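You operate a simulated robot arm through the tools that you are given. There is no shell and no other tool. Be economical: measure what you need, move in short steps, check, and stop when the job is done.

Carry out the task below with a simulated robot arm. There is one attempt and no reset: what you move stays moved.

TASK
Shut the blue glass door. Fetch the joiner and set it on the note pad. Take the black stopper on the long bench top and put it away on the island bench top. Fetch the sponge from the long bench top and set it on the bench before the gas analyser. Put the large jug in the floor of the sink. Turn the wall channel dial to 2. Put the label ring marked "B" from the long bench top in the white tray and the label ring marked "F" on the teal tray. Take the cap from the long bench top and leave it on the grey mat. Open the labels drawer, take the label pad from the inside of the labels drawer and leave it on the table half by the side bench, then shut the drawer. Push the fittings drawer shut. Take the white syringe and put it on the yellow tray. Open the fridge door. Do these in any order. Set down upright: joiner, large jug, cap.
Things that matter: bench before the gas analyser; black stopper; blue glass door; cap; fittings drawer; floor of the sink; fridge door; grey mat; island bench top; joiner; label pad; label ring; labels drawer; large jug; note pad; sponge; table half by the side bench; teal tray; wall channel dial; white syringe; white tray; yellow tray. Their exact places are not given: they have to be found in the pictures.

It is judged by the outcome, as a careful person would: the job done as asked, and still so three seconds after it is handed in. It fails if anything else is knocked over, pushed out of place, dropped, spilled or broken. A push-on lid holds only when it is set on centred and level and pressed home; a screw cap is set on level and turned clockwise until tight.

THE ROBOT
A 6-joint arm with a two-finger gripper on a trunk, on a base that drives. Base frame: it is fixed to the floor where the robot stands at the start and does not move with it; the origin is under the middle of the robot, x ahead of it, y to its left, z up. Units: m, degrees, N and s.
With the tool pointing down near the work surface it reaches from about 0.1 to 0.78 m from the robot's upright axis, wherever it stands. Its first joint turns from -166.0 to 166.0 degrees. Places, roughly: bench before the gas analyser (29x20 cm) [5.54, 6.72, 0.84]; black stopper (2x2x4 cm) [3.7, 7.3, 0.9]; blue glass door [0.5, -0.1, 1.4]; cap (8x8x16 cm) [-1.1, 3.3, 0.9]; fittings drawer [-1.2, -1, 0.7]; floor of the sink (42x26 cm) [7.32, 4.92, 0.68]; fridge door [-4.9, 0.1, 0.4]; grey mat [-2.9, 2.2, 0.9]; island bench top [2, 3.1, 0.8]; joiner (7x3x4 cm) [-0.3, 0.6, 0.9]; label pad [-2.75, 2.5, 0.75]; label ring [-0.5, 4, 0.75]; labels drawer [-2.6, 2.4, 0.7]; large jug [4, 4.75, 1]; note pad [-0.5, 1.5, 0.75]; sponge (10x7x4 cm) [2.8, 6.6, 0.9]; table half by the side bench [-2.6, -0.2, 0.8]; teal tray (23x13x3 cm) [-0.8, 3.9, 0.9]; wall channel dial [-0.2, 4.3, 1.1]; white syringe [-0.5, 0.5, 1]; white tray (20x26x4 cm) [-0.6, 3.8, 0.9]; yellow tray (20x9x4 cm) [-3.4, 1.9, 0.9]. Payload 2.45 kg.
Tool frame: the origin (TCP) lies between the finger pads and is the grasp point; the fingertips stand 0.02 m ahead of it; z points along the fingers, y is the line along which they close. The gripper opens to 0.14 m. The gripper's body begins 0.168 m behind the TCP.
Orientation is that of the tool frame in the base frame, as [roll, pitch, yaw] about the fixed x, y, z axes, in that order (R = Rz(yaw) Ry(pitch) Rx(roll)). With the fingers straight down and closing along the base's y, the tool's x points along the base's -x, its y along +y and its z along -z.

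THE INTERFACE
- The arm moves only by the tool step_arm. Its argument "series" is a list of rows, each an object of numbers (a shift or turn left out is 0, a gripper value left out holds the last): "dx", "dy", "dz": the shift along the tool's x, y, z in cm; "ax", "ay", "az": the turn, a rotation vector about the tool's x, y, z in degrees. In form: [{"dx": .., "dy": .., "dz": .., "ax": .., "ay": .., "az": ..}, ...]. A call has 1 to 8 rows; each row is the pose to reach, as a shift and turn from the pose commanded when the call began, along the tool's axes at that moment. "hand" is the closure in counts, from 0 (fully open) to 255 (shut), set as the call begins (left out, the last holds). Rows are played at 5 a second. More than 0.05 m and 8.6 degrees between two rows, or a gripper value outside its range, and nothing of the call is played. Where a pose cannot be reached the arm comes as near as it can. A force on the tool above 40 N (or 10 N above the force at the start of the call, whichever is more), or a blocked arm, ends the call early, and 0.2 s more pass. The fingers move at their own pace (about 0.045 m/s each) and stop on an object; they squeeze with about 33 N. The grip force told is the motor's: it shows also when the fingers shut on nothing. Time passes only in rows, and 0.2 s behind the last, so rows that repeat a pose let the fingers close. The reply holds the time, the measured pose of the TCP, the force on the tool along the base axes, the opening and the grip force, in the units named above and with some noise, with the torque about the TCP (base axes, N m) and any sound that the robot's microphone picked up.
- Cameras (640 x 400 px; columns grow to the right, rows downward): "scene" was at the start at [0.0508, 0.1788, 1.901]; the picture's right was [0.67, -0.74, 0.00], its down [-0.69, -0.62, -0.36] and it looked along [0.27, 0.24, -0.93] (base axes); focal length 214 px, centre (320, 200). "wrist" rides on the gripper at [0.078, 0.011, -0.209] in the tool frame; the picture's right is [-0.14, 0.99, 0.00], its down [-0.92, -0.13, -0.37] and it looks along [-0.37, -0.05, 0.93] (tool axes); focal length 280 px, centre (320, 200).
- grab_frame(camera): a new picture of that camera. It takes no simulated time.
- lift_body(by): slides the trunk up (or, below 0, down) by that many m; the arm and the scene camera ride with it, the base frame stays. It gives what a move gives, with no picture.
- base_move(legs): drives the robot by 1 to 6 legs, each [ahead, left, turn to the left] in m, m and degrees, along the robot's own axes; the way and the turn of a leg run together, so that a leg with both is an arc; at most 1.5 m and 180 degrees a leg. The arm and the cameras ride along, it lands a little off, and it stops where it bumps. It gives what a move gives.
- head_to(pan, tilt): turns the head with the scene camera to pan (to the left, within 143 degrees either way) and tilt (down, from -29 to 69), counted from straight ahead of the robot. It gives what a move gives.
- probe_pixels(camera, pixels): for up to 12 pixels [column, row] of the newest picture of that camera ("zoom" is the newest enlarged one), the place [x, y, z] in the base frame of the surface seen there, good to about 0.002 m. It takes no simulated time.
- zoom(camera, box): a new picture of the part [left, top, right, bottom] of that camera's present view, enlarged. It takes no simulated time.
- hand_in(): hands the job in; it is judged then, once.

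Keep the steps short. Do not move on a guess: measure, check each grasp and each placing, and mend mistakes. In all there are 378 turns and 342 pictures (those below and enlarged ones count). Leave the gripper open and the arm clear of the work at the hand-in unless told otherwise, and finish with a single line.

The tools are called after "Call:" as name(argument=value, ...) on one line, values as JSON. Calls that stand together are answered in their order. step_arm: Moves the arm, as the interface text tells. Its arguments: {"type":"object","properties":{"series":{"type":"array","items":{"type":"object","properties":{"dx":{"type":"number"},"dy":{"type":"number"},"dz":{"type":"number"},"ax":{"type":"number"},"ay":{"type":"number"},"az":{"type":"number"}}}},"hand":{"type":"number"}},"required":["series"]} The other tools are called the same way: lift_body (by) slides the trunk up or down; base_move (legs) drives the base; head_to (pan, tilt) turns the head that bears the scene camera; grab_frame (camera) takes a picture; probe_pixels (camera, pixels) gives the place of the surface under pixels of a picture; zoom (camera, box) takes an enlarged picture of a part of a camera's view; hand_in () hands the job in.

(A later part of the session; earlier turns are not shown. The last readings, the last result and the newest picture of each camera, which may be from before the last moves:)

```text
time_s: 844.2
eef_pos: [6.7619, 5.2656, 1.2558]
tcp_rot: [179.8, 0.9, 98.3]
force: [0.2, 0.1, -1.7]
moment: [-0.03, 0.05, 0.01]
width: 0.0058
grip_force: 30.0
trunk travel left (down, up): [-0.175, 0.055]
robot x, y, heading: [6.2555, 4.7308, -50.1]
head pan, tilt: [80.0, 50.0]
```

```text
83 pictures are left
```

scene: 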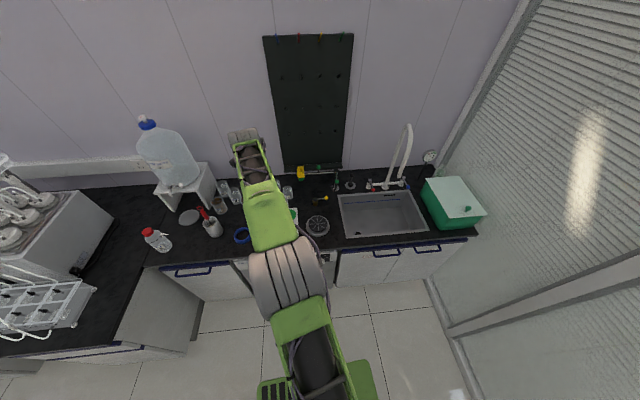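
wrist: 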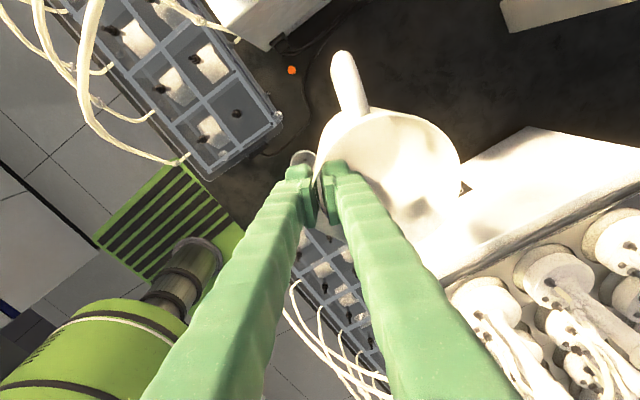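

Call:
base_move(legs=[[0.57, 0, -2], [0, 0.1, 0]])

Call:
grab_frame(camera="wrist")

Call:
head_to(pan=90, tilt=50)

Call:
grab_frame(camera="scene")

```text
time_s: 848.6
eef_pos: [7.2193, 4.8644, 1.2549]
tcp_rot: [-180.0, 0.8, 96.4]
force: [0.0, 0.5, -0.6]
moment: [-0.05, 0.05, 0.0]
width: 0.0059
grip_force: 30.5
trunk travel left (down, up): [-0.175, 0.055]
robot x, y, heading: [6.6945, 4.3485, -51.7]
head pan, tilt: [80.0, 50.0]
```

```text
82 pictures are left
```

wrist: 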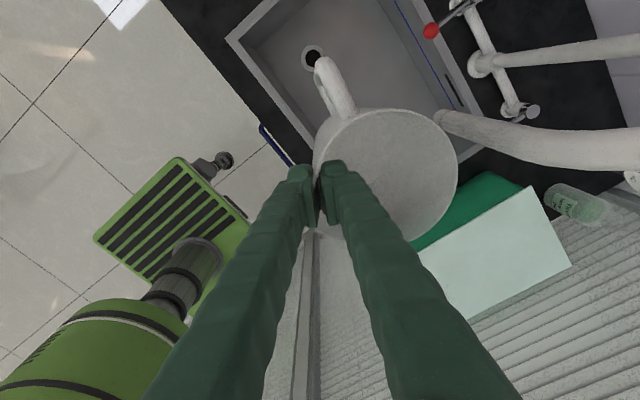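

```text
time_s: 849.3
eef_pos: [7.2179, 4.8646, 1.2559]
tcp_rot: [179.9, 0.9, 96.4]
force: [0.0, 0.5, -1.8]
moment: [-0.03, 0.03, 0.0]
width: 0.0061
grip_force: 30.1
trunk travel left (down, up): [-0.175, 0.055]
robot x, y, heading: [6.6963, 4.3485, -52.0]
head pan, tilt: [90.0, 50.0]
```

```text
81 pictures are left
```

scene: 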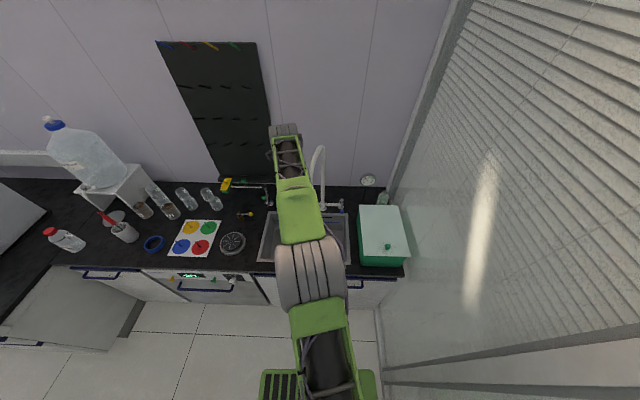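

Call:
probe_pixels(camera="wrist", pixels=[[440, 118], [470, 130], [560, 150], [480, 65], [330, 60], [260, 60], [265, 130], [400, 30], [420, 80]])

```text
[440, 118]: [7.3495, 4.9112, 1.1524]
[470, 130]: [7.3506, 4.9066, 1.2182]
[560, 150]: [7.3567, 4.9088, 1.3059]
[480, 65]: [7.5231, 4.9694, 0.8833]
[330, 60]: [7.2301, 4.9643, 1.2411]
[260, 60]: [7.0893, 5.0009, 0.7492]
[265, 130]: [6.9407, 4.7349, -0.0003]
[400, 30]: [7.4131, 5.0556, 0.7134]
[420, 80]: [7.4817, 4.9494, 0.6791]
```

The gooseneck spout's tip is at (7.35,4.91,~1.15), right next to the jug. Move the jug away from it (toward the left part of the sink) before lowering.

Call:
step_arm(series=[{"dx": 3, "dy": -1.5}, {"dx": 6, "dy": -2}, {"dx": 8.5, "dy": -1.1}, {"dx": 8.5, "dy": -1.1, "dz": 3}, {"dx": 8.5, "dy": -1.1, "dz": 7}])

Call:
grab_frame(camera="wrist")

```text
time_s: 850.5
eef_pos: [7.1886, 4.9346, 1.1954]
tcp_rot: [180.0, 0.9, 96.3]
force: [-0.9, -0.5, 0.0]
moment: [-0.01, -0.04, 0.03]
width: 0.0061
grip_force: 29.8
out of reach, approached as far as the arm can: row 3, 4, 5
trunk travel left (down, up): [-0.175, 0.055]
robot x, y, heading: [6.6968, 4.3453, -51.7]
head pan, tilt: [90.0, 50.0]
```

```text
80 pictures are left
```

wrist: 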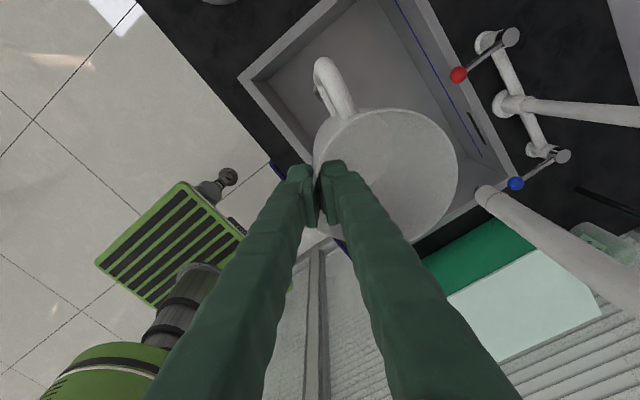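

Call:
step_arm(series=[{"dy": -4}, {"dy": -8}, {"dy": -11}])

Call:
base_move(legs=[[0, 0.12, 0]])

Call:
grab_frame(camera="wrist")

```text
time_s: 851.3
eef_pos: [7.0791, 4.9229, 1.1918]
tcp_rot: [179.9, 0.9, 96.4]
force: [-0.4, 0.1, -1.2]
moment: [-0.04, 0.0, 0.0]
width: 0.006
grip_force: 29.8
trunk travel left (down, up): [-0.175, 0.055]
robot x, y, heading: [6.6973, 4.3471, -52.0]
head pan, tilt: [90.0, 50.0]
```

```text
time_s: 853.0
eef_pos: [7.1735, 4.9965, 1.1927]
tcp_rot: [180.0, 0.9, 96.4]
force: [-0.2, -0.8, -0.9]
moment: [-0.07, 0.05, -0.01]
width: 0.0059
grip_force: 29.5
trunk travel left (down, up): [-0.175, 0.055]
robot x, y, heading: [6.7906, 4.4188, -51.8]
head pan, tilt: [90.0, 50.0]
```

```text
79 pictures are left
```

wrist: 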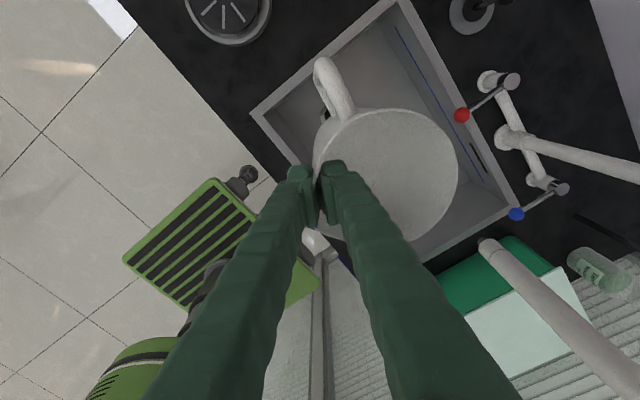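

Call:
step_arm(series=[{"dx": -2.6, "dy": 0.8}, {"dx": -5.2, "dy": 1.5}, {"dx": -5.2, "dy": 1.5, "dz": 4.5}, {"dx": -5.2, "dy": 1.5, "dz": 9}, {"dx": -5.2, "dy": 1.5, "dz": 13.5}, {"dx": -5.2, "dy": 1.5, "dz": 18}, {"dx": -5.2, "dy": 1.5, "dz": 22}])

Call:
grab_frame(camera="wrist")

```text
time_s: 854.6
eef_pos: [7.1955, 4.9435, 0.9715]
tcp_rot: [179.8, 1.0, 96.4]
force: [0.8, 0.3, -0.5]
moment: [-0.06, 0.07, -0.02]
width: 0.0059
grip_force: 29.8
trunk travel left (down, up): [-0.175, 0.055]
robot x, y, heading: [6.7881, 4.4203, -52.0]
head pan, tilt: [90.0, 50.0]
```

```text
78 pictures are left
```

wrist: 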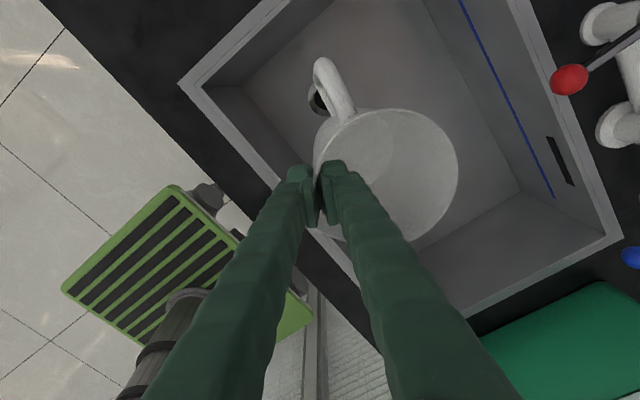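

Call:
step_arm(series=[{"dy": 2.7, "dx": 0.5}, {"dy": 2.7, "dx": 0.5, "dz": 4}, {"dy": 2.7, "dx": 0.5, "dz": 8}, {"dy": 2.7, "dx": 0.5, "dz": 11.5}])

Call:
step_arm(series=[{"dz": 0.8}, {"dz": 1.6}, {"dz": 2.4}, {"dz": 3.2}, {"dz": 4}])

Call:
grab_frame(camera="wrist")

```text
time_s: 855.6
eef_pos: [7.2232, 4.9503, 0.8573]
tcp_rot: [180.0, 0.9, 96.4]
force: [-0.6, 0.7, -0.8]
moment: [-0.06, 0.08, -0.05]
width: 0.0059
grip_force: 30.0
trunk travel left (down, up): [-0.175, 0.055]
robot x, y, heading: [6.7889, 4.4191, -52.1]
head pan, tilt: [90.0, 50.0]
```

```text
time_s: 856.8
eef_pos: [7.223, 4.9483, 0.8192]
tcp_rot: [179.9, 0.9, 96.4]
force: [-1.9, -1.2, 5.9]
moment: [0.28, -0.15, 0.1]
width: 0.006
grip_force: 29.7
trunk travel left (down, up): [-0.175, 0.055]
robot x, y, heading: [6.7919, 4.419, -52.1]
head pan, tilt: [90.0, 50.0]
```

```text
77 pictures are left
```

wrist: 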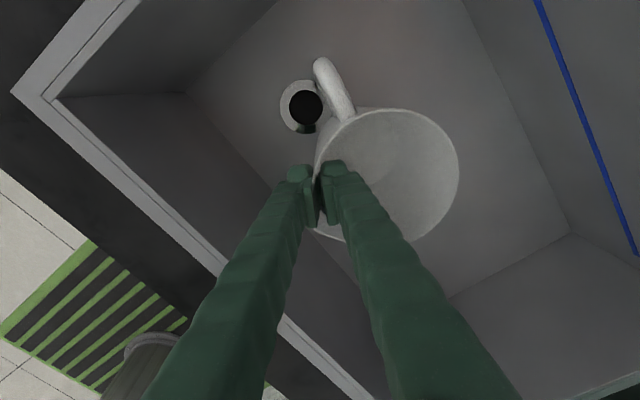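

Contact with the sink floor. Release and lift straight up.

Call:
step_arm(hand=215, series=[{"dz": 0}, {"dz": 0}, {"dz": 0}, {"dz": -4}, {"dz": -8}, {"dz": -12}, {"dz": -16}, {"dz": -20}])

Call:
grab_frame(camera="wrist")

```text
time_s: 858.6
eef_pos: [7.2216, 4.9509, 1.0231]
tcp_rot: [180.0, 1.0, 96.4]
force: [0.2, -0.1, -0.4]
moment: [0.0, -0.01, 0.0]
width: 0.0219
grip_force: 0.0
trunk travel left (down, up): [-0.175, 0.055]
robot x, y, heading: [6.7904, 4.4213, -52.1]
head pan, tilt: [90.0, 50.0]
```

```text
76 pictures are left
```

wrist: 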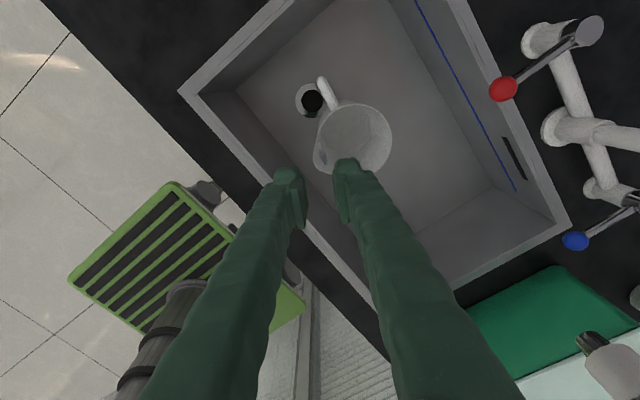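

The jug stands in the sink; all requested tasks are done. Now return to repair the blue syringe and red block. Retract the arm and travel along the window aisle.

Call:
step_arm(series=[{"dx": -3, "dy": -3, "dz": -2}, {"dx": -6, "dy": -6, "dz": -3}, {"dx": -9, "dy": -9, "dz": -3}, {"dx": -12, "dy": -12, "dz": -3}, {"dx": -14, "dy": -14, "dz": -3}])

Call:
base_move(legs=[[0, -0.35, 0], [0, 0, 92]])

Call:
head_to(pan=143, tilt=25)

Call:
grab_frame(camera="scene")

```text
time_s: 859.8
eef_pos: [7.0986, 4.7955, 1.0525]
tcp_rot: [179.9, 1.0, 96.4]
force: [0.1, -0.1, 0.0]
moment: [0.0, -0.04, -0.01]
width: 0.0219
grip_force: 0.1
trunk travel left (down, up): [-0.175, 0.055]
robot x, y, heading: [6.7904, 4.4222, -51.7]
head pan, tilt: [90.0, 50.0]
```

```text
time_s: 867.4
eef_pos: [6.1224, 4.4937, 1.0504]
tcp_rot: [179.9, 1.0, -170.5]
force: [-0.5, -0.4, -0.3]
moment: [0.02, 0.02, 0.0]
width: 0.0221
grip_force: 0.2
trunk travel left (down, up): [-0.175, 0.055]
robot x, y, heading: [6.5143, 4.1989, 41.4]
head pan, tilt: [90.0, 50.0]
```

```text
time_s: 868.6
eef_pos: [6.1221, 4.4924, 1.0518]
tcp_rot: [179.9, 1.0, -170.5]
force: [0.4, -0.6, 1.3]
moment: [0.01, 0.01, 0.02]
width: 0.0222
grip_force: 0.1
trunk travel left (down, up): [-0.175, 0.055]
robot x, y, heading: [6.513, 4.2063, 41.0]
head pan, tilt: [143.0, 25.0]
```

```text
75 pictures are left
```

scene: 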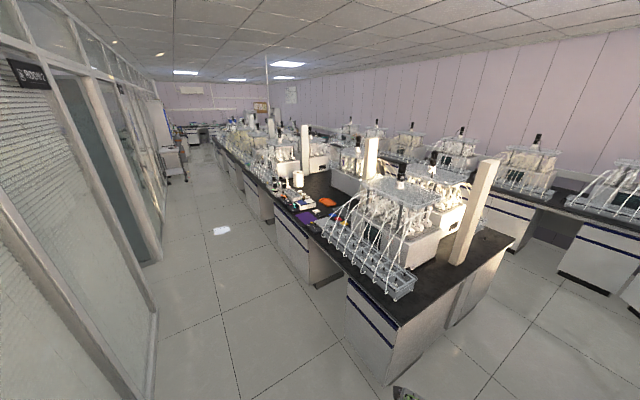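

Call:
probe_pixels(camera="scene", pixels=[[345, 300], [310, 283], [262, 218], [220, 230], [155, 315], [170, 180], [185, 180]])

```text
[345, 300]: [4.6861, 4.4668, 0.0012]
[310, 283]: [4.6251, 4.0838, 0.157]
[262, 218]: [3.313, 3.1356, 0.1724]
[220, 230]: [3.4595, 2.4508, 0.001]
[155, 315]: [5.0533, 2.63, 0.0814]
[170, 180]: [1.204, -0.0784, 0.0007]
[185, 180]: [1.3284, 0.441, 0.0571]
```

Call:
base_move(legs=[[0, 0.38, -3], [-1.45, 0, 0], [-1.45, 0, 0], [-1.45, 0, 0], [-1.3, 0, 0]])

Call:
head_to(pan=-143, tilt=45)

Call:
grab_frame(camera="scene")

```text
time_s: 898.7
eef_pos: [1.4722, 1.4117, 1.0513]
tcp_rot: [180.0, 0.9, -174.8]
force: [-0.2, -0.1, -0.4]
moment: [0.0, 0.0, -0.02]
width: 0.0221
grip_force: 0.1
trunk travel left (down, up): [-0.175, 0.055]
robot x, y, heading: [1.8404, 1.0945, 37.1]
head pan, tilt: [143.0, 25.0]
```

```text
time_s: 902.6
eef_pos: [1.4724, 1.4119, 1.0522]
tcp_rot: [179.9, 0.9, -174.9]
force: [-0.2, -0.3, 0.6]
moment: [-0.01, 0.01, 0.0]
width: 0.022
grip_force: 0.0
trunk travel left (down, up): [-0.175, 0.055]
robot x, y, heading: [1.844, 1.0936, 36.8]
head pan, tilt: [-143.0, 45.0]
```

```text
74 pictures are left
```

scene: 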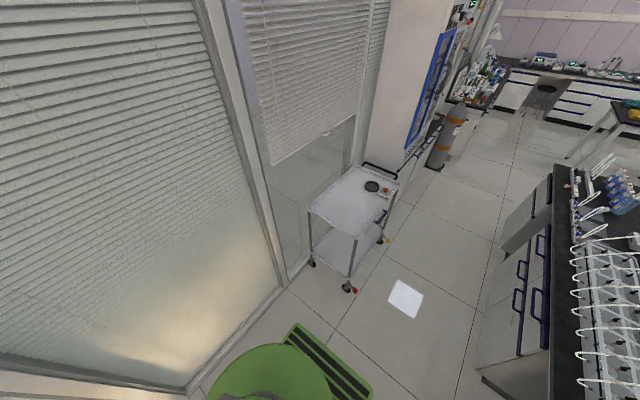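

Call:
probe_pixels(camera="scene", pixels=[[352, 290], [390, 240], [362, 205], [400, 185], [540, 330], [520, 300]])

Call:
base_move(legs=[[0, 0.25, 1.2], [-1.0, 0, 0]])

```text
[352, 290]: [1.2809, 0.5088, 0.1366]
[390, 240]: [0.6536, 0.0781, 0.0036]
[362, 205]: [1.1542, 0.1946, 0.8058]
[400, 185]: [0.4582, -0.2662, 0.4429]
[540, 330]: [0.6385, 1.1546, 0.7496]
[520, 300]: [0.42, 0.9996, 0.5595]
```

```text
time_s: 910.3
eef_pos: [0.5161, 0.9606, 1.0513]
tcp_rot: [179.9, 0.9, -172.9]
force: [0.0, -0.2, 0.4]
moment: [0.02, 0.0, -0.01]
width: 0.0221
grip_force: 0.1
trunk travel left (down, up): [-0.175, 0.055]
robot x, y, heading: [0.8982, 0.6546, 38.8]
head pan, tilt: [-143.0, 45.0]
```

Call:
base_move(legs=[[-0.92, 0.03, -0.6]])

Call:
head_to(pan=95, tilt=62)

Call:
grab_frame(camera="scene")

Call:
zoom(camera="scene", box=[230, 150, 400, 260])

```text
time_s: 915.1
eef_pos: [-0.2105, 0.4311, 1.0516]
tcp_rot: [179.9, 0.8, -174.0]
force: [0.2, -0.4, 0.7]
moment: [0.02, -0.03, 0.0]
width: 0.0222
grip_force: 0.1
trunk travel left (down, up): [-0.175, 0.055]
robot x, y, heading: [0.1669, 0.114, 37.5]
head pan, tilt: [-143.0, 45.0]
```

```text
time_s: 918.4
eef_pos: [-0.2099, 0.4309, 1.052]
tcp_rot: [179.9, 1.0, -174.1]
force: [-0.5, -0.3, 0.0]
moment: [0.0, -0.02, 0.0]
width: 0.0221
grip_force: 0.1
trunk travel left (down, up): [-0.175, 0.055]
robot x, y, heading: [0.1634, 0.1222, 37.6]
head pan, tilt: [95.0, 62.0]
```

```text
73 pictures are left
```

scene: 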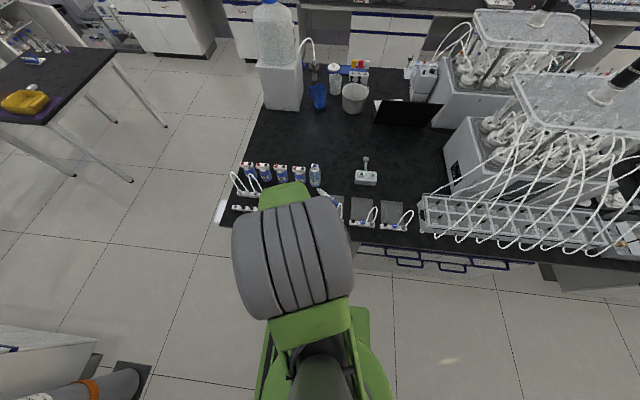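

```text
3.64 times, centred on (315, 205) of scene
```

zoom: 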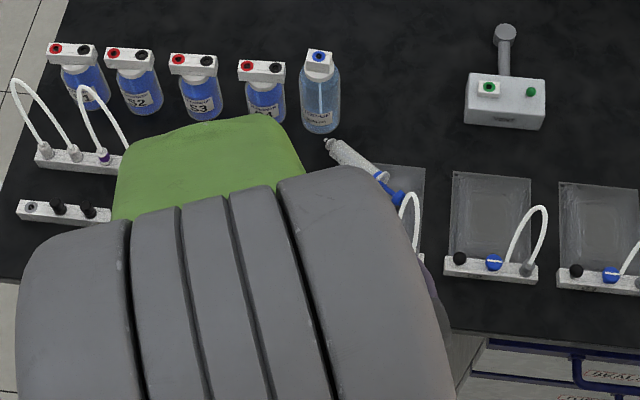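

Plan for the syringe: grip mid-barrel, then tilt to vertical with a higher wrist. Move in and hover.

Call:
base_move(legs=[[0.03, 0.15, 0.5]])

Call:
step_arm(hand=150, series=[{"az": 5, "dz": -3, "dy": 3}, {"az": 10, "dz": -5, "dy": 7}, {"az": 11, "dz": -5, "dy": 11}, {"az": 11, "dz": -5, "dy": 14}])

Call:
grab_frame(camera="wrist")

```text
time_s: 920.4
eef_pos: [-0.2792, 0.5634, 1.0522]
tcp_rot: [180.0, 0.8, -173.8]
force: [0.4, 0.4, 0.1]
moment: [0.02, -0.03, 0.0]
width: 0.022
grip_force: 0.1
trunk travel left (down, up): [-0.175, 0.055]
robot x, y, heading: [0.0958, 0.2528, 37.9]
head pan, tilt: [95.0, 62.0]
```

```text
time_s: 921.4
eef_pos: [-0.2965, 0.7043, 1.1033]
tcp_rot: [179.8, 1.0, 175.1]
force: [0.0, -0.8, 1.1]
moment: [0.01, 0.02, 0.02]
width: 0.0578
grip_force: 0.2
trunk travel left (down, up): [-0.175, 0.055]
robot x, y, heading: [0.0981, 0.2499, 38.0]
head pan, tilt: [95.0, 62.0]
```

```text
71 pictures are left
```

wrist: 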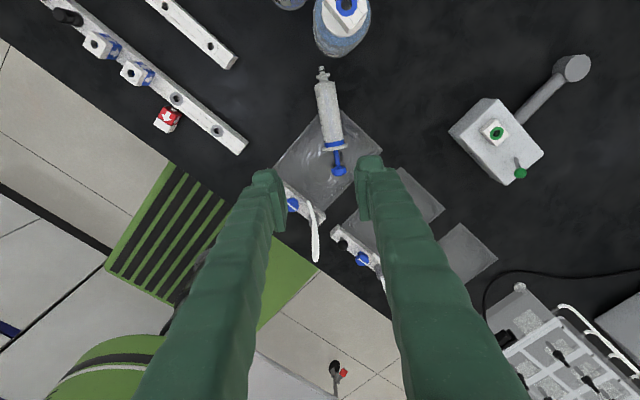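

Call:
zoom(camera="wrist", box=[290, 55, 370, 185])

Call:
probe_pixels(camera="zoom", pixels=[[305, 105], [318, 170], [325, 220], [330, 250], [340, 285], [350, 340], [290, 170], [345, 165]])

```text
3.08 times, centred on (330, 120) of wrist
```

zoom: 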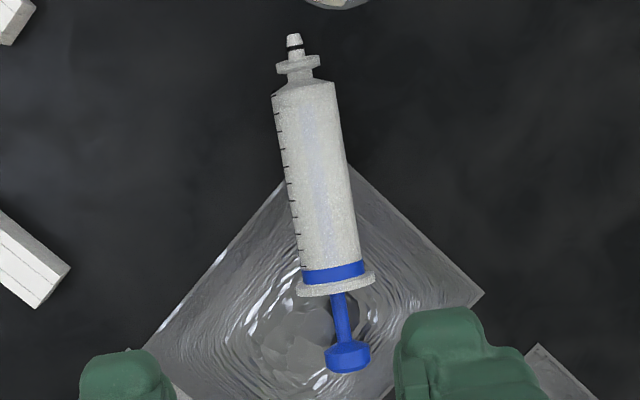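

```text
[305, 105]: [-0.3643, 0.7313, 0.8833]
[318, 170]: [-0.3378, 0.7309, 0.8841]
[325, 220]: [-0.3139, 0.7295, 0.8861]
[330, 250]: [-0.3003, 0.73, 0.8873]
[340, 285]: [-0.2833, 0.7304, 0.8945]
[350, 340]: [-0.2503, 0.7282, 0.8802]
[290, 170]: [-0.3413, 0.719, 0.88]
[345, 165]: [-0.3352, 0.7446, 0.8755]
```

Call:
step_arm(hand=170, series=[{"dx": 2.5, "dy": 2.4, "az": -3.7}, {"dx": 2.5, "dy": 2.4, "az": -3.7, "dz": 4.5}, {"dx": 2.5, "dy": 2.4, "az": -3.7, "dz": 9}, {"dx": 2.5, "dy": 2.4, "az": -3.7, "dz": 13.5}])

Call:
step_arm(series=[{"ay": 8}, {"ay": 16}, {"ay": 25}, {"ay": 25}])

Call:
grab_frame(camera="wrist")

```text
time_s: 922.4
eef_pos: [-0.3142, 0.7293, 0.9661]
tcp_rot: [179.8, 0.9, 178.9]
force: [0.5, -0.2, -0.1]
moment: [0.0, 0.01, -0.01]
width: 0.0467
grip_force: 0.2
trunk travel left (down, up): [-0.175, 0.055]
robot x, y, heading: [0.0992, 0.2518, 37.8]
head pan, tilt: [95.0, 62.0]
```

```text
refused: row 3 steps farther than a row can; nothing moved
```

```text
69 pictures are left
```

wrist: 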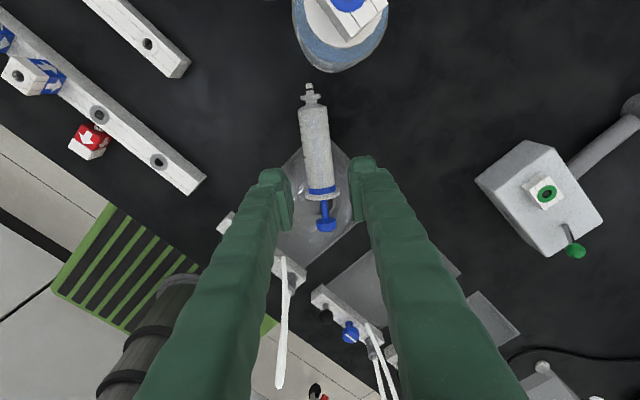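

Call:
step_arm(series=[{"ay": 8}, {"ay": 16}, {"ay": 24, "dx": 0.5}, {"ay": 25.5, "dx": 0.5, "dz": 3}, {"ay": 25.5, "dx": 0.5, "dz": 6}, {"ay": 25.5, "dx": 0.5, "dz": 8.1}, {"ay": 25.5, "dx": 0.5, "dz": 8.1}])

Call:
step_arm(hand=255, series=[{"dz": 0}, {"dz": 0}, {"dz": 0}, {"dz": 0}])

Call:
grab_frame(camera="wrist")

```text
time_s: 924.0
eef_pos: [-0.3165, 0.7311, 0.8846]
tcp_rot: [179.8, -24.6, 179.0]
force: [0.2, 0.4, 0.3]
moment: [-0.01, -0.03, -0.01]
width: 0.0466
grip_force: 0.1
trunk travel left (down, up): [-0.175, 0.055]
robot x, y, heading: [0.0948, 0.2514, 37.8]
head pan, tilt: [95.0, 62.0]
```

```text
time_s: 925.0
eef_pos: [-0.3191, 0.7303, 0.8844]
tcp_rot: [179.7, -24.5, 179.0]
force: [-0.8, -0.1, -0.9]
moment: [-0.02, 0.04, 0.0]
width: 0.0284
grip_force: 33.3
trunk travel left (down, up): [-0.175, 0.055]
robot x, y, heading: [0.0994, 0.2544, 37.9]
head pan, tilt: [95.0, 62.0]
```

```text
68 pictures are left
```

wrist: 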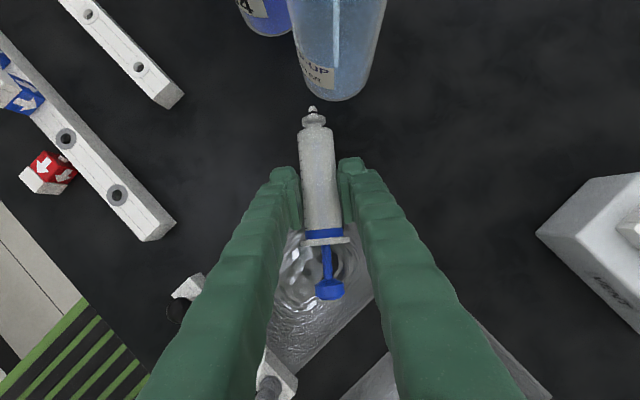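

Gripped mid-barrel. Lift and level, then yaw 141° while re-siting the base.

Call:
step_arm(series=[{"dx": 2, "dz": -4.3}, {"dx": 4, "dz": -8.7, "ay": -6}, {"dx": 5.5, "dz": -13, "ay": -13}, {"dx": 6.5, "dz": -17, "ay": -20}, {"dx": 7.5, "dz": -20, "ay": -24.5}])

Call:
base_move(legs=[[-0.2, -0.1, 0]])

Call:
step_arm(series=[{"az": -8.5}, {"az": -17}, {"az": -25.5}, {"az": -34}, {"az": -42.5}, {"az": -51}, {"az": -59.5}, {"az": -68}])

Call:
step_arm(series=[{"az": -8.5}, {"az": -17}, {"az": -25.5}, {"az": -34}, {"az": -42.5}, {"az": -51}, {"az": -59.5}, {"az": -68}])

```text
time_s: 926.2
eef_pos: [-0.3033, 0.7297, 1.0991]
tcp_rot: [179.8, 0.0, 178.8]
force: [-0.2, -0.2, -1.2]
moment: [-0.01, 0.02, -0.01]
width: 0.0285
grip_force: 33.1
trunk travel left (down, up): [-0.175, 0.055]
robot x, y, heading: [0.0986, 0.2549, 38.2]
head pan, tilt: [95.0, 62.0]
```

```text
time_s: 927.9
eef_pos: [-0.3992, 0.527, 1.0986]
tcp_rot: [179.7, -0.1, 178.9]
force: [-0.9, 0.5, 0.5]
moment: [0.03, -0.04, 0.01]
width: 0.0283
grip_force: 33.0
trunk travel left (down, up): [-0.175, 0.055]
robot x, y, heading: [0.0016, 0.0497, 38.1]
head pan, tilt: [95.0, 62.0]
```

```text
time_s: 929.7
eef_pos: [-0.3996, 0.5263, 1.0999]
tcp_rot: [179.8, 0.1, -112.9]
force: [0.4, 0.1, -0.8]
moment: [-0.01, 0.01, 0.0]
width: 0.0282
grip_force: 32.8
trunk travel left (down, up): [-0.175, 0.055]
robot x, y, heading: [0.0018, 0.0482, 38.0]
head pan, tilt: [95.0, 62.0]
```

```text
time_s: 931.5
eef_pos: [-0.3987, 0.5277, 1.098]
tcp_rot: [-179.8, 0.2, -44.9]
force: [0.8, -0.3, -1.7]
moment: [-0.02, -0.03, 0.01]
width: 0.0285
grip_force: 33.4
trunk travel left (down, up): [-0.175, 0.055]
robot x, y, heading: [0.0034, 0.0526, 38.0]
head pan, tilt: [95.0, 62.0]
```

Call:
step_arm(series=[{"ay": -8, "dx": -1.2}, {"ay": -16, "dx": -2.4}, {"ay": -24, "dx": -3.6}, {"ay": -32, "dx": -4.8}, {"ay": -40, "dx": -6}, {"ay": -48, "dx": -7.2}, {"ay": -56, "dx": -8}, {"ay": -62, "dx": -8}])

Call:
grab_frame(camera="wrist")

Call:
head_to(pan=60, tilt=60)

Call:
grab_frame(camera="scene")

```text
time_s: 933.3
eef_pos: [-0.4568, 0.5854, 1.0981]
tcp_rot: [-179.8, 62.2, -45.0]
force: [-0.8, 0.3, -1.7]
moment: [0.01, -0.01, 0.01]
width: 0.0286
grip_force: 33.8
out of reach, approached as far as the arm can: row 4
trunk travel left (down, up): [-0.175, 0.055]
robot x, y, heading: [-0.0024, 0.0478, 37.9]
head pan, tilt: [95.0, 62.0]
```

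```text
67 pictures are left
```

wrist: 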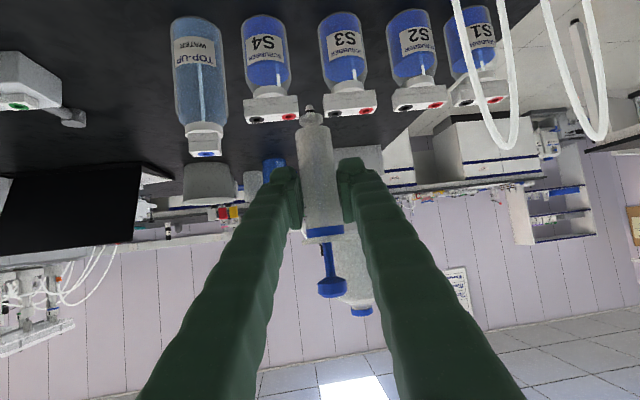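

```text
time_s: 934.3
eef_pos: [-0.4562, 0.5854, 1.0995]
tcp_rot: [-179.9, 62.2, -44.8]
force: [-0.1, 0.1, -0.4]
moment: [-0.02, -0.01, -0.01]
width: 0.0285
grip_force: 33.3
trunk travel left (down, up): [-0.175, 0.055]
robot x, y, heading: [0.003, 0.0472, 37.6]
head pan, tilt: [60.0, 60.0]
```

```text
66 pictures are left
```

scene: 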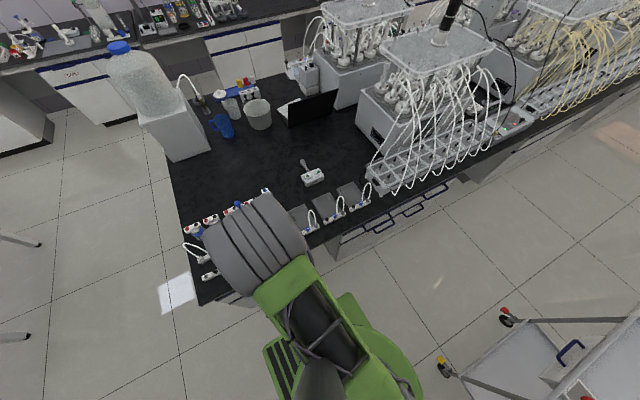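

The syringe hangs vertically. Move it over the hole and lower to just above the rack.

Call:
step_arm(series=[{"dx": 0.5, "dy": -0.5, "dz": -0.9}, {"dx": 4.2, "dy": -0.5, "dz": 1.1}, {"dx": 8, "dy": -0.5, "dz": 3.1}, {"dx": 11.5, "dy": -0.5, "dz": 5}, {"dx": 12.8, "dy": -0.5, "dz": 5.7}, {"dx": 12.8, "dy": -0.5, "dz": 5.7}])

Call:
grab_frame(camera="wrist")

```text
time_s: 935.7
eef_pos: [-0.4445, 0.5813, 0.9601]
tcp_rot: [-179.9, 62.2, -45.0]
force: [0.3, -1.2, -0.7]
moment: [0.02, -0.02, 0.0]
width: 0.0283
grip_force: 33.3
trunk travel left (down, up): [-0.175, 0.055]
robot x, y, heading: [0.0001, 0.0517, 37.7]
head pan, tilt: [60.0, 60.0]
```

```text
65 pictures are left
```

wrist: 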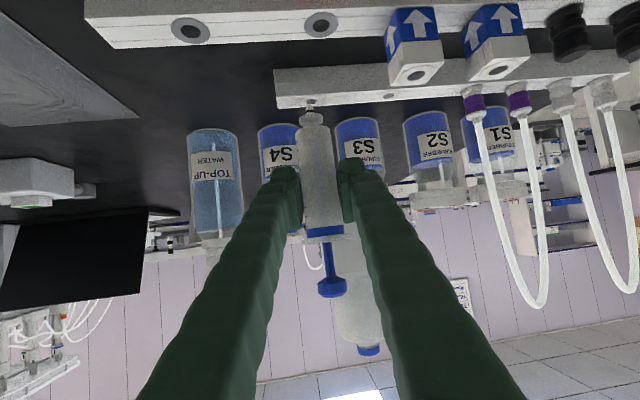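

Call:
zoom(camera="wrist", box=[265, 60, 405, 150])

Call:
probe_pixels(camera="zoom", pixels=[[210, 195], [205, 175], [180, 165], [240, 165], [210, 150], [565, 160], [100, 165], [215, 215]])

```text
4.44 times, centred on (335, 105) of wrist
```

zoom: 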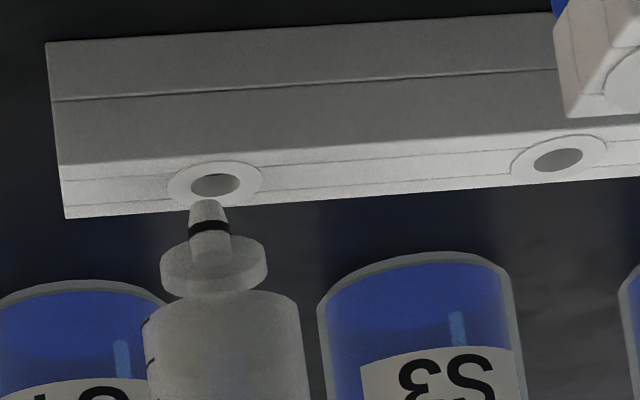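

```text
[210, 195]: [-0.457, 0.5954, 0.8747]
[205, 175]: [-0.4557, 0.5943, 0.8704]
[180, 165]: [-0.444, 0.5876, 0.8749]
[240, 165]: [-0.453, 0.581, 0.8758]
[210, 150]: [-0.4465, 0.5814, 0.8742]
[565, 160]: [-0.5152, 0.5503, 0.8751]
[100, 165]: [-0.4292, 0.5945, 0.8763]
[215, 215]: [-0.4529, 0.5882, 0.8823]
```

Tip nearly over the hole. Shift 1.5 mm and lower slowly.

Call:
step_arm(series=[{"dy": 0.15, "dx": 0.4, "dz": 0.2}, {"dy": 0.15, "dx": 0.8, "dz": 0.42}, {"dy": 0.15, "dx": 1.1, "dz": 0.58}, {"dy": 0.15, "dx": 1.4, "dz": 0.74}])

Call:
zoom(camera="wrist", box=[265, 60, 405, 150])

```text
time_s: 936.7
eef_pos: [-0.447, 0.5812, 0.9485]
tcp_rot: [-179.9, 62.9, -45.0]
force: [-0.5, 1.8, 34.9]
moment: [0.49, 0.43, 0.02]
width: 0.0286
grip_force: 32.9
trunk travel left (down, up): [-0.175, 0.055]
robot x, y, heading: [0.0012, 0.0483, 38.0]
head pan, tilt: [60.0, 60.0]
```

```text
4.44 times, centred on (335, 105) of wrist
```

zoom: 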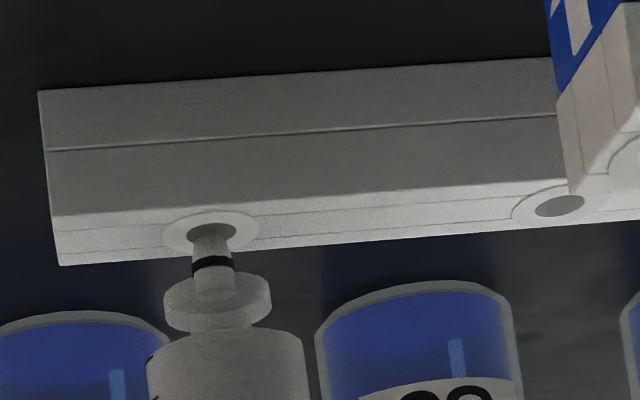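

Call:
step_arm(series=[{"dx": -0.6, "dz": -0.35}, {"dx": -1.0, "dz": -0.6}, {"dx": -0.85, "dz": -0.95}, {"dx": -0.85, "dz": -0.95}])

Call:
step_arm(series=[{"dx": 0.4, "dz": 0.21}, {"dx": 0.8, "dz": 0.42}, {"dx": 1.2, "dz": 0.64}])

Call:
zoom(camera="wrist", box=[265, 60, 405, 150])

```text
time_s: 937.7
eef_pos: [-0.4433, 0.5754, 0.9542]
tcp_rot: [-179.9, 62.1, -44.8]
force: [-0.1, 0.6, -0.1]
moment: [0.03, 0.0, 0.02]
width: 0.0284
grip_force: 33.0
trunk travel left (down, up): [-0.175, 0.055]
robot x, y, heading: [-0.0005, 0.0523, 37.6]
head pan, tilt: [60.0, 60.0]
```

```text
time_s: 938.5
eef_pos: [-0.4426, 0.5767, 0.9427]
tcp_rot: [-179.9, 62.3, -44.9]
force: [0.0, 0.3, 1.3]
moment: [-0.01, 0.04, 0.02]
width: 0.0285
grip_force: 32.6
trunk travel left (down, up): [-0.175, 0.055]
robot x, y, heading: [-0.0002, 0.0521, 38.3]
head pan, tilt: [60.0, 60.0]
```

```text
4.44 times, centred on (335, 105) of wrist
```

zoom: 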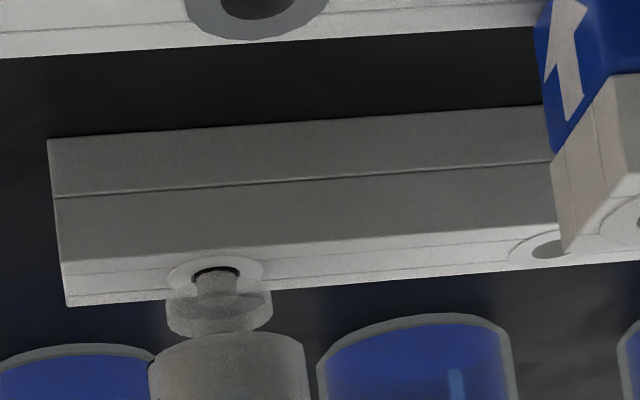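

The nozzle is in the hole with no force. Lower until seated.

Call:
step_arm(series=[{"dx": 0.3, "dz": 0.16}, {"dx": 0.6, "dz": 0.32}, {"dx": 0.9, "dz": 0.48}])

Call:
zoom(camera="wrist", box=[265, 60, 405, 150])

```text
time_s: 939.3
eef_pos: [-0.4437, 0.5771, 0.9366]
tcp_rot: [-179.9, 62.7, -45.0]
force: [4.3, -3.7, 31.8]
moment: [-0.03, -0.04, -0.05]
width: 0.0286
grip_force: 33.2
trunk travel left (down, up): [-0.175, 0.055]
robot x, y, heading: [-0.0003, 0.0524, 38.0]
head pan, tilt: [60.0, 60.0]
```

```text
4.44 times, centred on (335, 105) of wrist
```

zoom: 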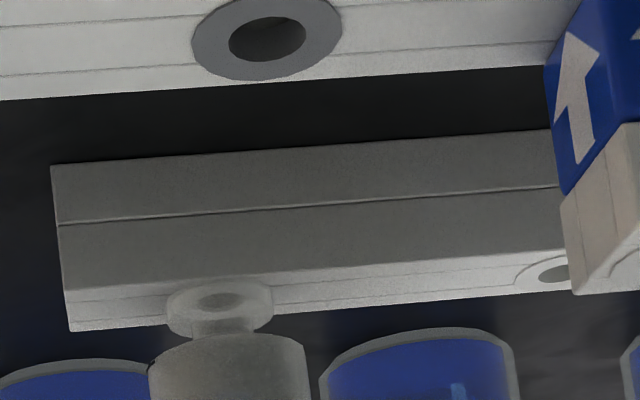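

Seated. Relieve the force before releasing.

Call:
step_arm(series=[{"dx": -0.25, "dz": -0.13}, {"dx": -0.4, "dz": -0.21}])

```text
time_s: 939.9
eef_pos: [-0.443, 0.5774, 0.9376]
tcp_rot: [-179.9, 62.3, -45.0]
force: [-5.2, 5.2, 13.6]
moment: [0.4, 0.4, 0.02]
width: 0.0285
grip_force: 33.5
trunk travel left (down, up): [-0.175, 0.055]
robot x, y, heading: [-0.0006, 0.0523, 37.7]
head pan, tilt: [60.0, 60.0]
```

Call:
step_arm(series=[{"dx": -0.15, "dz": 0.0}, {"dx": -0.2, "dz": 0.05}])

```text
time_s: 940.5
eef_pos: [-0.4446, 0.5764, 0.9378]
tcp_rot: [-179.9, 62.2, -45.0]
force: [0.7, 2.2, 9.5]
moment: [0.13, 0.01, -0.06]
width: 0.0283
grip_force: 32.7
trunk travel left (down, up): [-0.175, 0.055]
robot x, y, heading: [0.0013, 0.0491, 37.9]
head pan, tilt: [60.0, 60.0]
```

Call:
step_arm(series=[{"dx": -0.12, "dz": -0.05}, {"dx": -0.15, "dz": -0.07}])

Call:
step_arm(hand=180, series=[{"dz": 0}, {"dz": 0}, {"dz": 0}])

Call:
grab_frame(camera="wrist")

```text
time_s: 941.1
eef_pos: [-0.4455, 0.5778, 0.9371]
tcp_rot: [-179.9, 62.0, -44.9]
force: [0.4, -0.4, -2.2]
moment: [-0.01, -0.03, 0.0]
width: 0.0283
grip_force: 33.4
trunk travel left (down, up): [-0.175, 0.055]
robot x, y, heading: [0.0028, 0.0543, 38.0]
head pan, tilt: [60.0, 60.0]
```

```text
time_s: 941.9
eef_pos: [-0.445, 0.5787, 0.9404]
tcp_rot: [-180.0, 62.2, -44.9]
force: [-0.2, 0.0, -0.2]
moment: [-0.02, 0.03, -0.05]
width: 0.0413
grip_force: 0.0
trunk travel left (down, up): [-0.175, 0.055]
robot x, y, heading: [0.0015, 0.0493, 37.9]
head pan, tilt: [60.0, 60.0]
```

```text
60 pictures are left
```

wrist: 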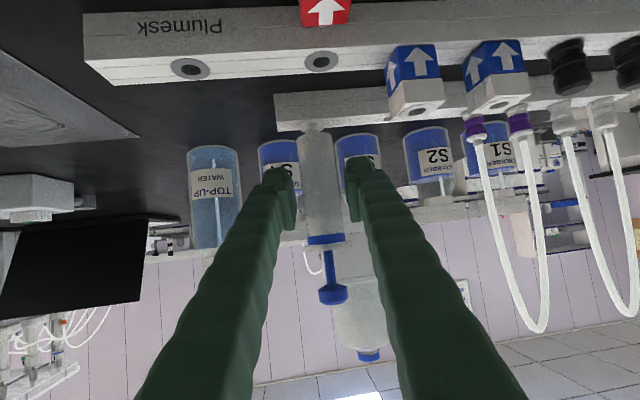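

The syringe stands in its socket. Withdraw straight back along the tool axis.

Call:
step_arm(series=[{"dz": -2}, {"dz": -5}, {"dz": -9}, {"dz": -13}, {"dz": -16, "dx": -3}, {"dz": -18, "dx": -6, "ay": 8}, {"dz": -19, "dx": -8, "ay": 16}])

Call:
grab_frame(camera="wrist")

```text
time_s: 943.5
eef_pos: [-0.3525, 0.4853, 1.1005]
tcp_rot: [-180.0, 46.3, -45.0]
force: [1.0, 0.0, 0.1]
moment: [0.05, 0.02, 0.0]
width: 0.0412
grip_force: 0.1
trunk travel left (down, up): [-0.175, 0.055]
robot x, y, heading: [0.0037, 0.0556, 37.7]
head pan, tilt: [60.0, 60.0]
```

```text
59 pictures are left
```

wrist: 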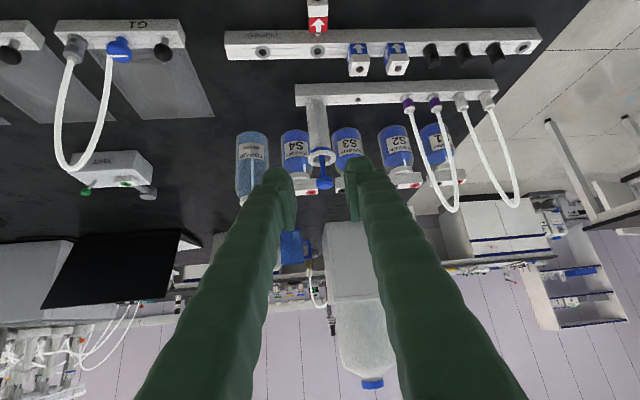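

The blue syringe is restored. Now the red block, lying at (-0.3765,0.489) with its peg toward the rack. The tool's yaw already matches; tilt to 15° and hover.

Call:
step_arm(hand=180, series=[{"ay": 7, "dx": 1.5, "dz": 1.5}, {"ay": 14, "dx": 3.5, "dz": 4, "dy": 0.5}, {"ay": 21, "dx": 5.5, "dz": 6.5, "dy": 1}, {"ay": 28, "dx": 7.5, "dz": 9, "dy": 1.5}, {"ay": 31.3, "dx": 9.6, "dz": 10.9, "dy": 1.5}, {"ay": 31.3, "dx": 9.6, "dz": 10.9, "dy": 1.5}])

Call:
grab_frame(camera="wrist")

Call:
zoom(camera="wrist", box=[250, 100, 400, 240])

```text
time_s: 944.9
eef_pos: [-0.3689, 0.4932, 0.9707]
tcp_rot: [-174.2, 17.0, -32.1]
force: [-0.2, -0.1, -0.1]
moment: [0.07, 0.05, -0.03]
width: 0.0412
grip_force: 0.1
out of reach, approached as far as the arm can: row 4, 5, 6
trunk travel left (down, up): [-0.175, 0.055]
robot x, y, heading: [-0.0029, 0.0503, 37.9]
head pan, tilt: [60.0, 60.0]
```

```text
58 pictures are left
```

wrist: 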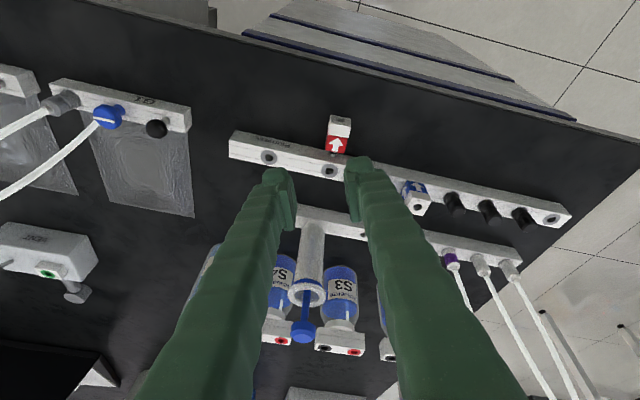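

```text
2.86 times, centred on (325, 170) of wrist
```

zoom: 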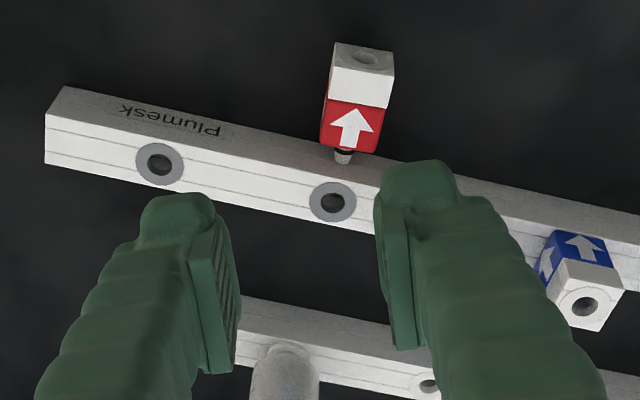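

Call:
base_move(legs=[[0.0, -0.13, 0]])

Call:
step_arm(series=[{"az": 6, "dx": -3.5}, {"az": 12, "dx": -7}, {"az": 17, "dx": -10}, {"az": 17, "dx": -12}])

Call:
grab_frame(camera="wrist")

```text
time_s: 946.7
eef_pos: [-0.2872, 0.3876, 0.9693]
tcp_rot: [-178.6, 16.9, -45.0]
force: [-0.1, -0.4, 0.4]
moment: [-0.01, 0.02, -0.02]
width: 0.0415
grip_force: 0.0
trunk travel left (down, up): [-0.175, 0.055]
robot x, y, heading: [0.0791, -0.0499, 38.2]
head pan, tilt: [60.0, 60.0]
```

```text
time_s: 947.7
eef_pos: [-0.368, 0.4593, 0.9978]
tcp_rot: [177.6, 17.9, -62.9]
force: [0.4, 0.0, 0.5]
moment: [-0.03, 0.0, -0.01]
width: 0.0412
grip_force: 0.1
out of reach, approached as far as the arm can: row 3, 4
trunk travel left (down, up): [-0.175, 0.055]
robot x, y, heading: [0.0843, -0.0498, 38.2]
head pan, tilt: [60.0, 60.0]
```

```text
56 pictures are left
```

wrist: 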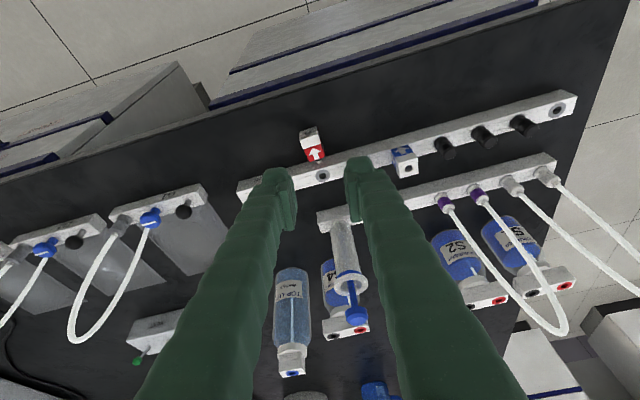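

Call:
step_arm(series=[{"az": -6, "ax": -2, "dz": 2}, {"az": -12.4, "ax": -3, "dz": 4.5, "dx": -0.3, "dy": -0.7}, {"az": -12.4, "ax": -3, "dz": 6.4, "dx": -0.3, "dy": -0.7}, {"az": -12.4, "ax": -3, "dz": 6.4, "dx": -0.3, "dy": -0.7}])

Call:
zoom(camera="wrist", box=[250, 100, 400, 240])

Call:
probe_pixels(camera="zoom", pixels=[[310, 130], [320, 160], [300, 100], [330, 180]])

```text
time_s: 948.7
eef_pos: [-0.3696, 0.5078, 0.9677]
tcp_rot: [-179.9, 26.3, -50.5]
force: [-1.1, 0.8, 0.7]
moment: [-0.04, 0.0, 0.01]
width: 0.0415
grip_force: 0.1
out of reach, approached as far as the arm can: row 1, 2, 3
trunk travel left (down, up): [-0.175, 0.055]
robot x, y, heading: [0.0821, -0.0504, 37.7]
head pan, tilt: [60.0, 60.0]
```

```text
2.86 times, centred on (325, 170) of wrist
```

zoom: 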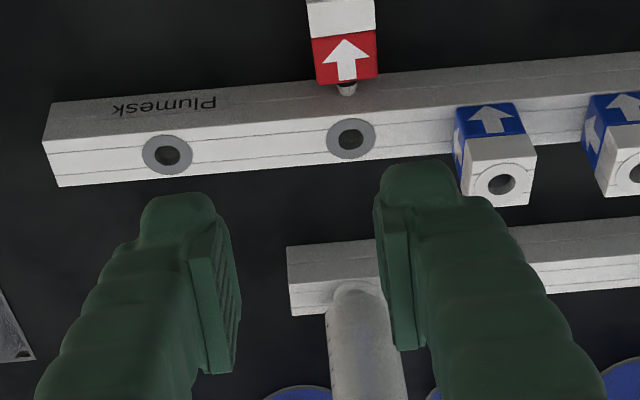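

```text
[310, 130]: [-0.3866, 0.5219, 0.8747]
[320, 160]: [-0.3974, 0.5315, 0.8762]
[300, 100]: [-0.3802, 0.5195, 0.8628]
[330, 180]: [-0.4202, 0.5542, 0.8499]
```

Call:
step_arm(series=[{"ay": 5, "dx": 1.2, "dy": 0.9, "dz": 1}, {"ay": 11, "dx": 2.4, "dy": 1.7, "dz": 2}, {"ay": 11, "dx": 3.3, "dy": 1.7, "dz": 2.8}, {"ay": 11, "dx": 3.3, "dy": 1.7, "dz": 2.8}])

Call:
grab_frame(camera="wrist")

```text
time_s: 949.7
eef_pos: [-0.3562, 0.4619, 0.9188]
tcp_rot: [-178.0, 15.4, -49.0]
force: [0.6, -0.3, 0.1]
moment: [-0.04, 0.06, 0.02]
width: 0.0411
grip_force: 0.2
out of reach, approached as far as the arm can: row 1, 2, 3, 4
trunk travel left (down, up): [-0.175, 0.055]
robot x, y, heading: [0.0797, -0.0547, 38.0]
head pan, tilt: [60.0, 60.0]
```

```text
54 pictures are left
```

wrist: 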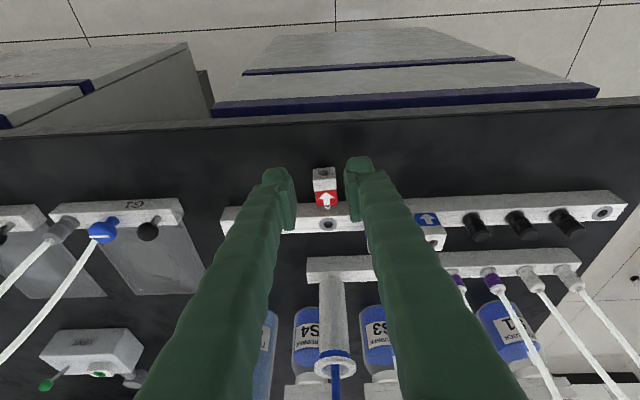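

Call:
step_arm(series=[{"dx": -1.4, "dy": 0.3, "dz": 1}, {"dx": -1.5, "dy": 0.3, "dz": 3}, {"dx": -1.4, "dy": 0.3, "dz": 4.5}, {"dx": -1.4, "dy": 0.3, "dz": 4.8}])

Call:
grab_frame(camera="wrist")

```text
time_s: 950.7
eef_pos: [-0.3758, 0.4789, 0.8743]
tcp_rot: [-177.7, 15.5, -48.8]
force: [0.3, -0.4, 2.2]
moment: [-0.03, -0.01, 0.04]
width: 0.0412
grip_force: 0.0
trunk travel left (down, up): [-0.175, 0.055]
robot x, y, heading: [0.0792, -0.0502, 37.8]
head pan, tilt: [60.0, 60.0]
```

```text
53 pictures are left
```

wrist: 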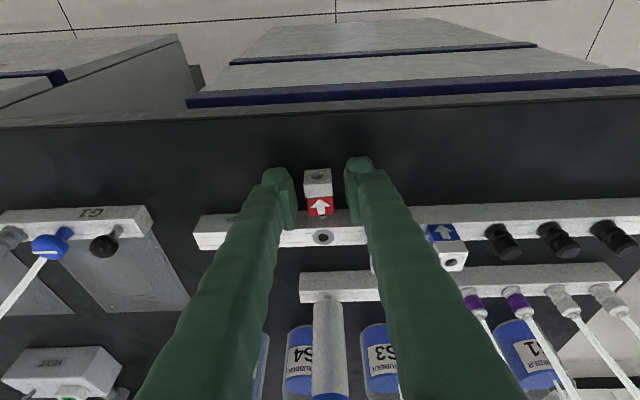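

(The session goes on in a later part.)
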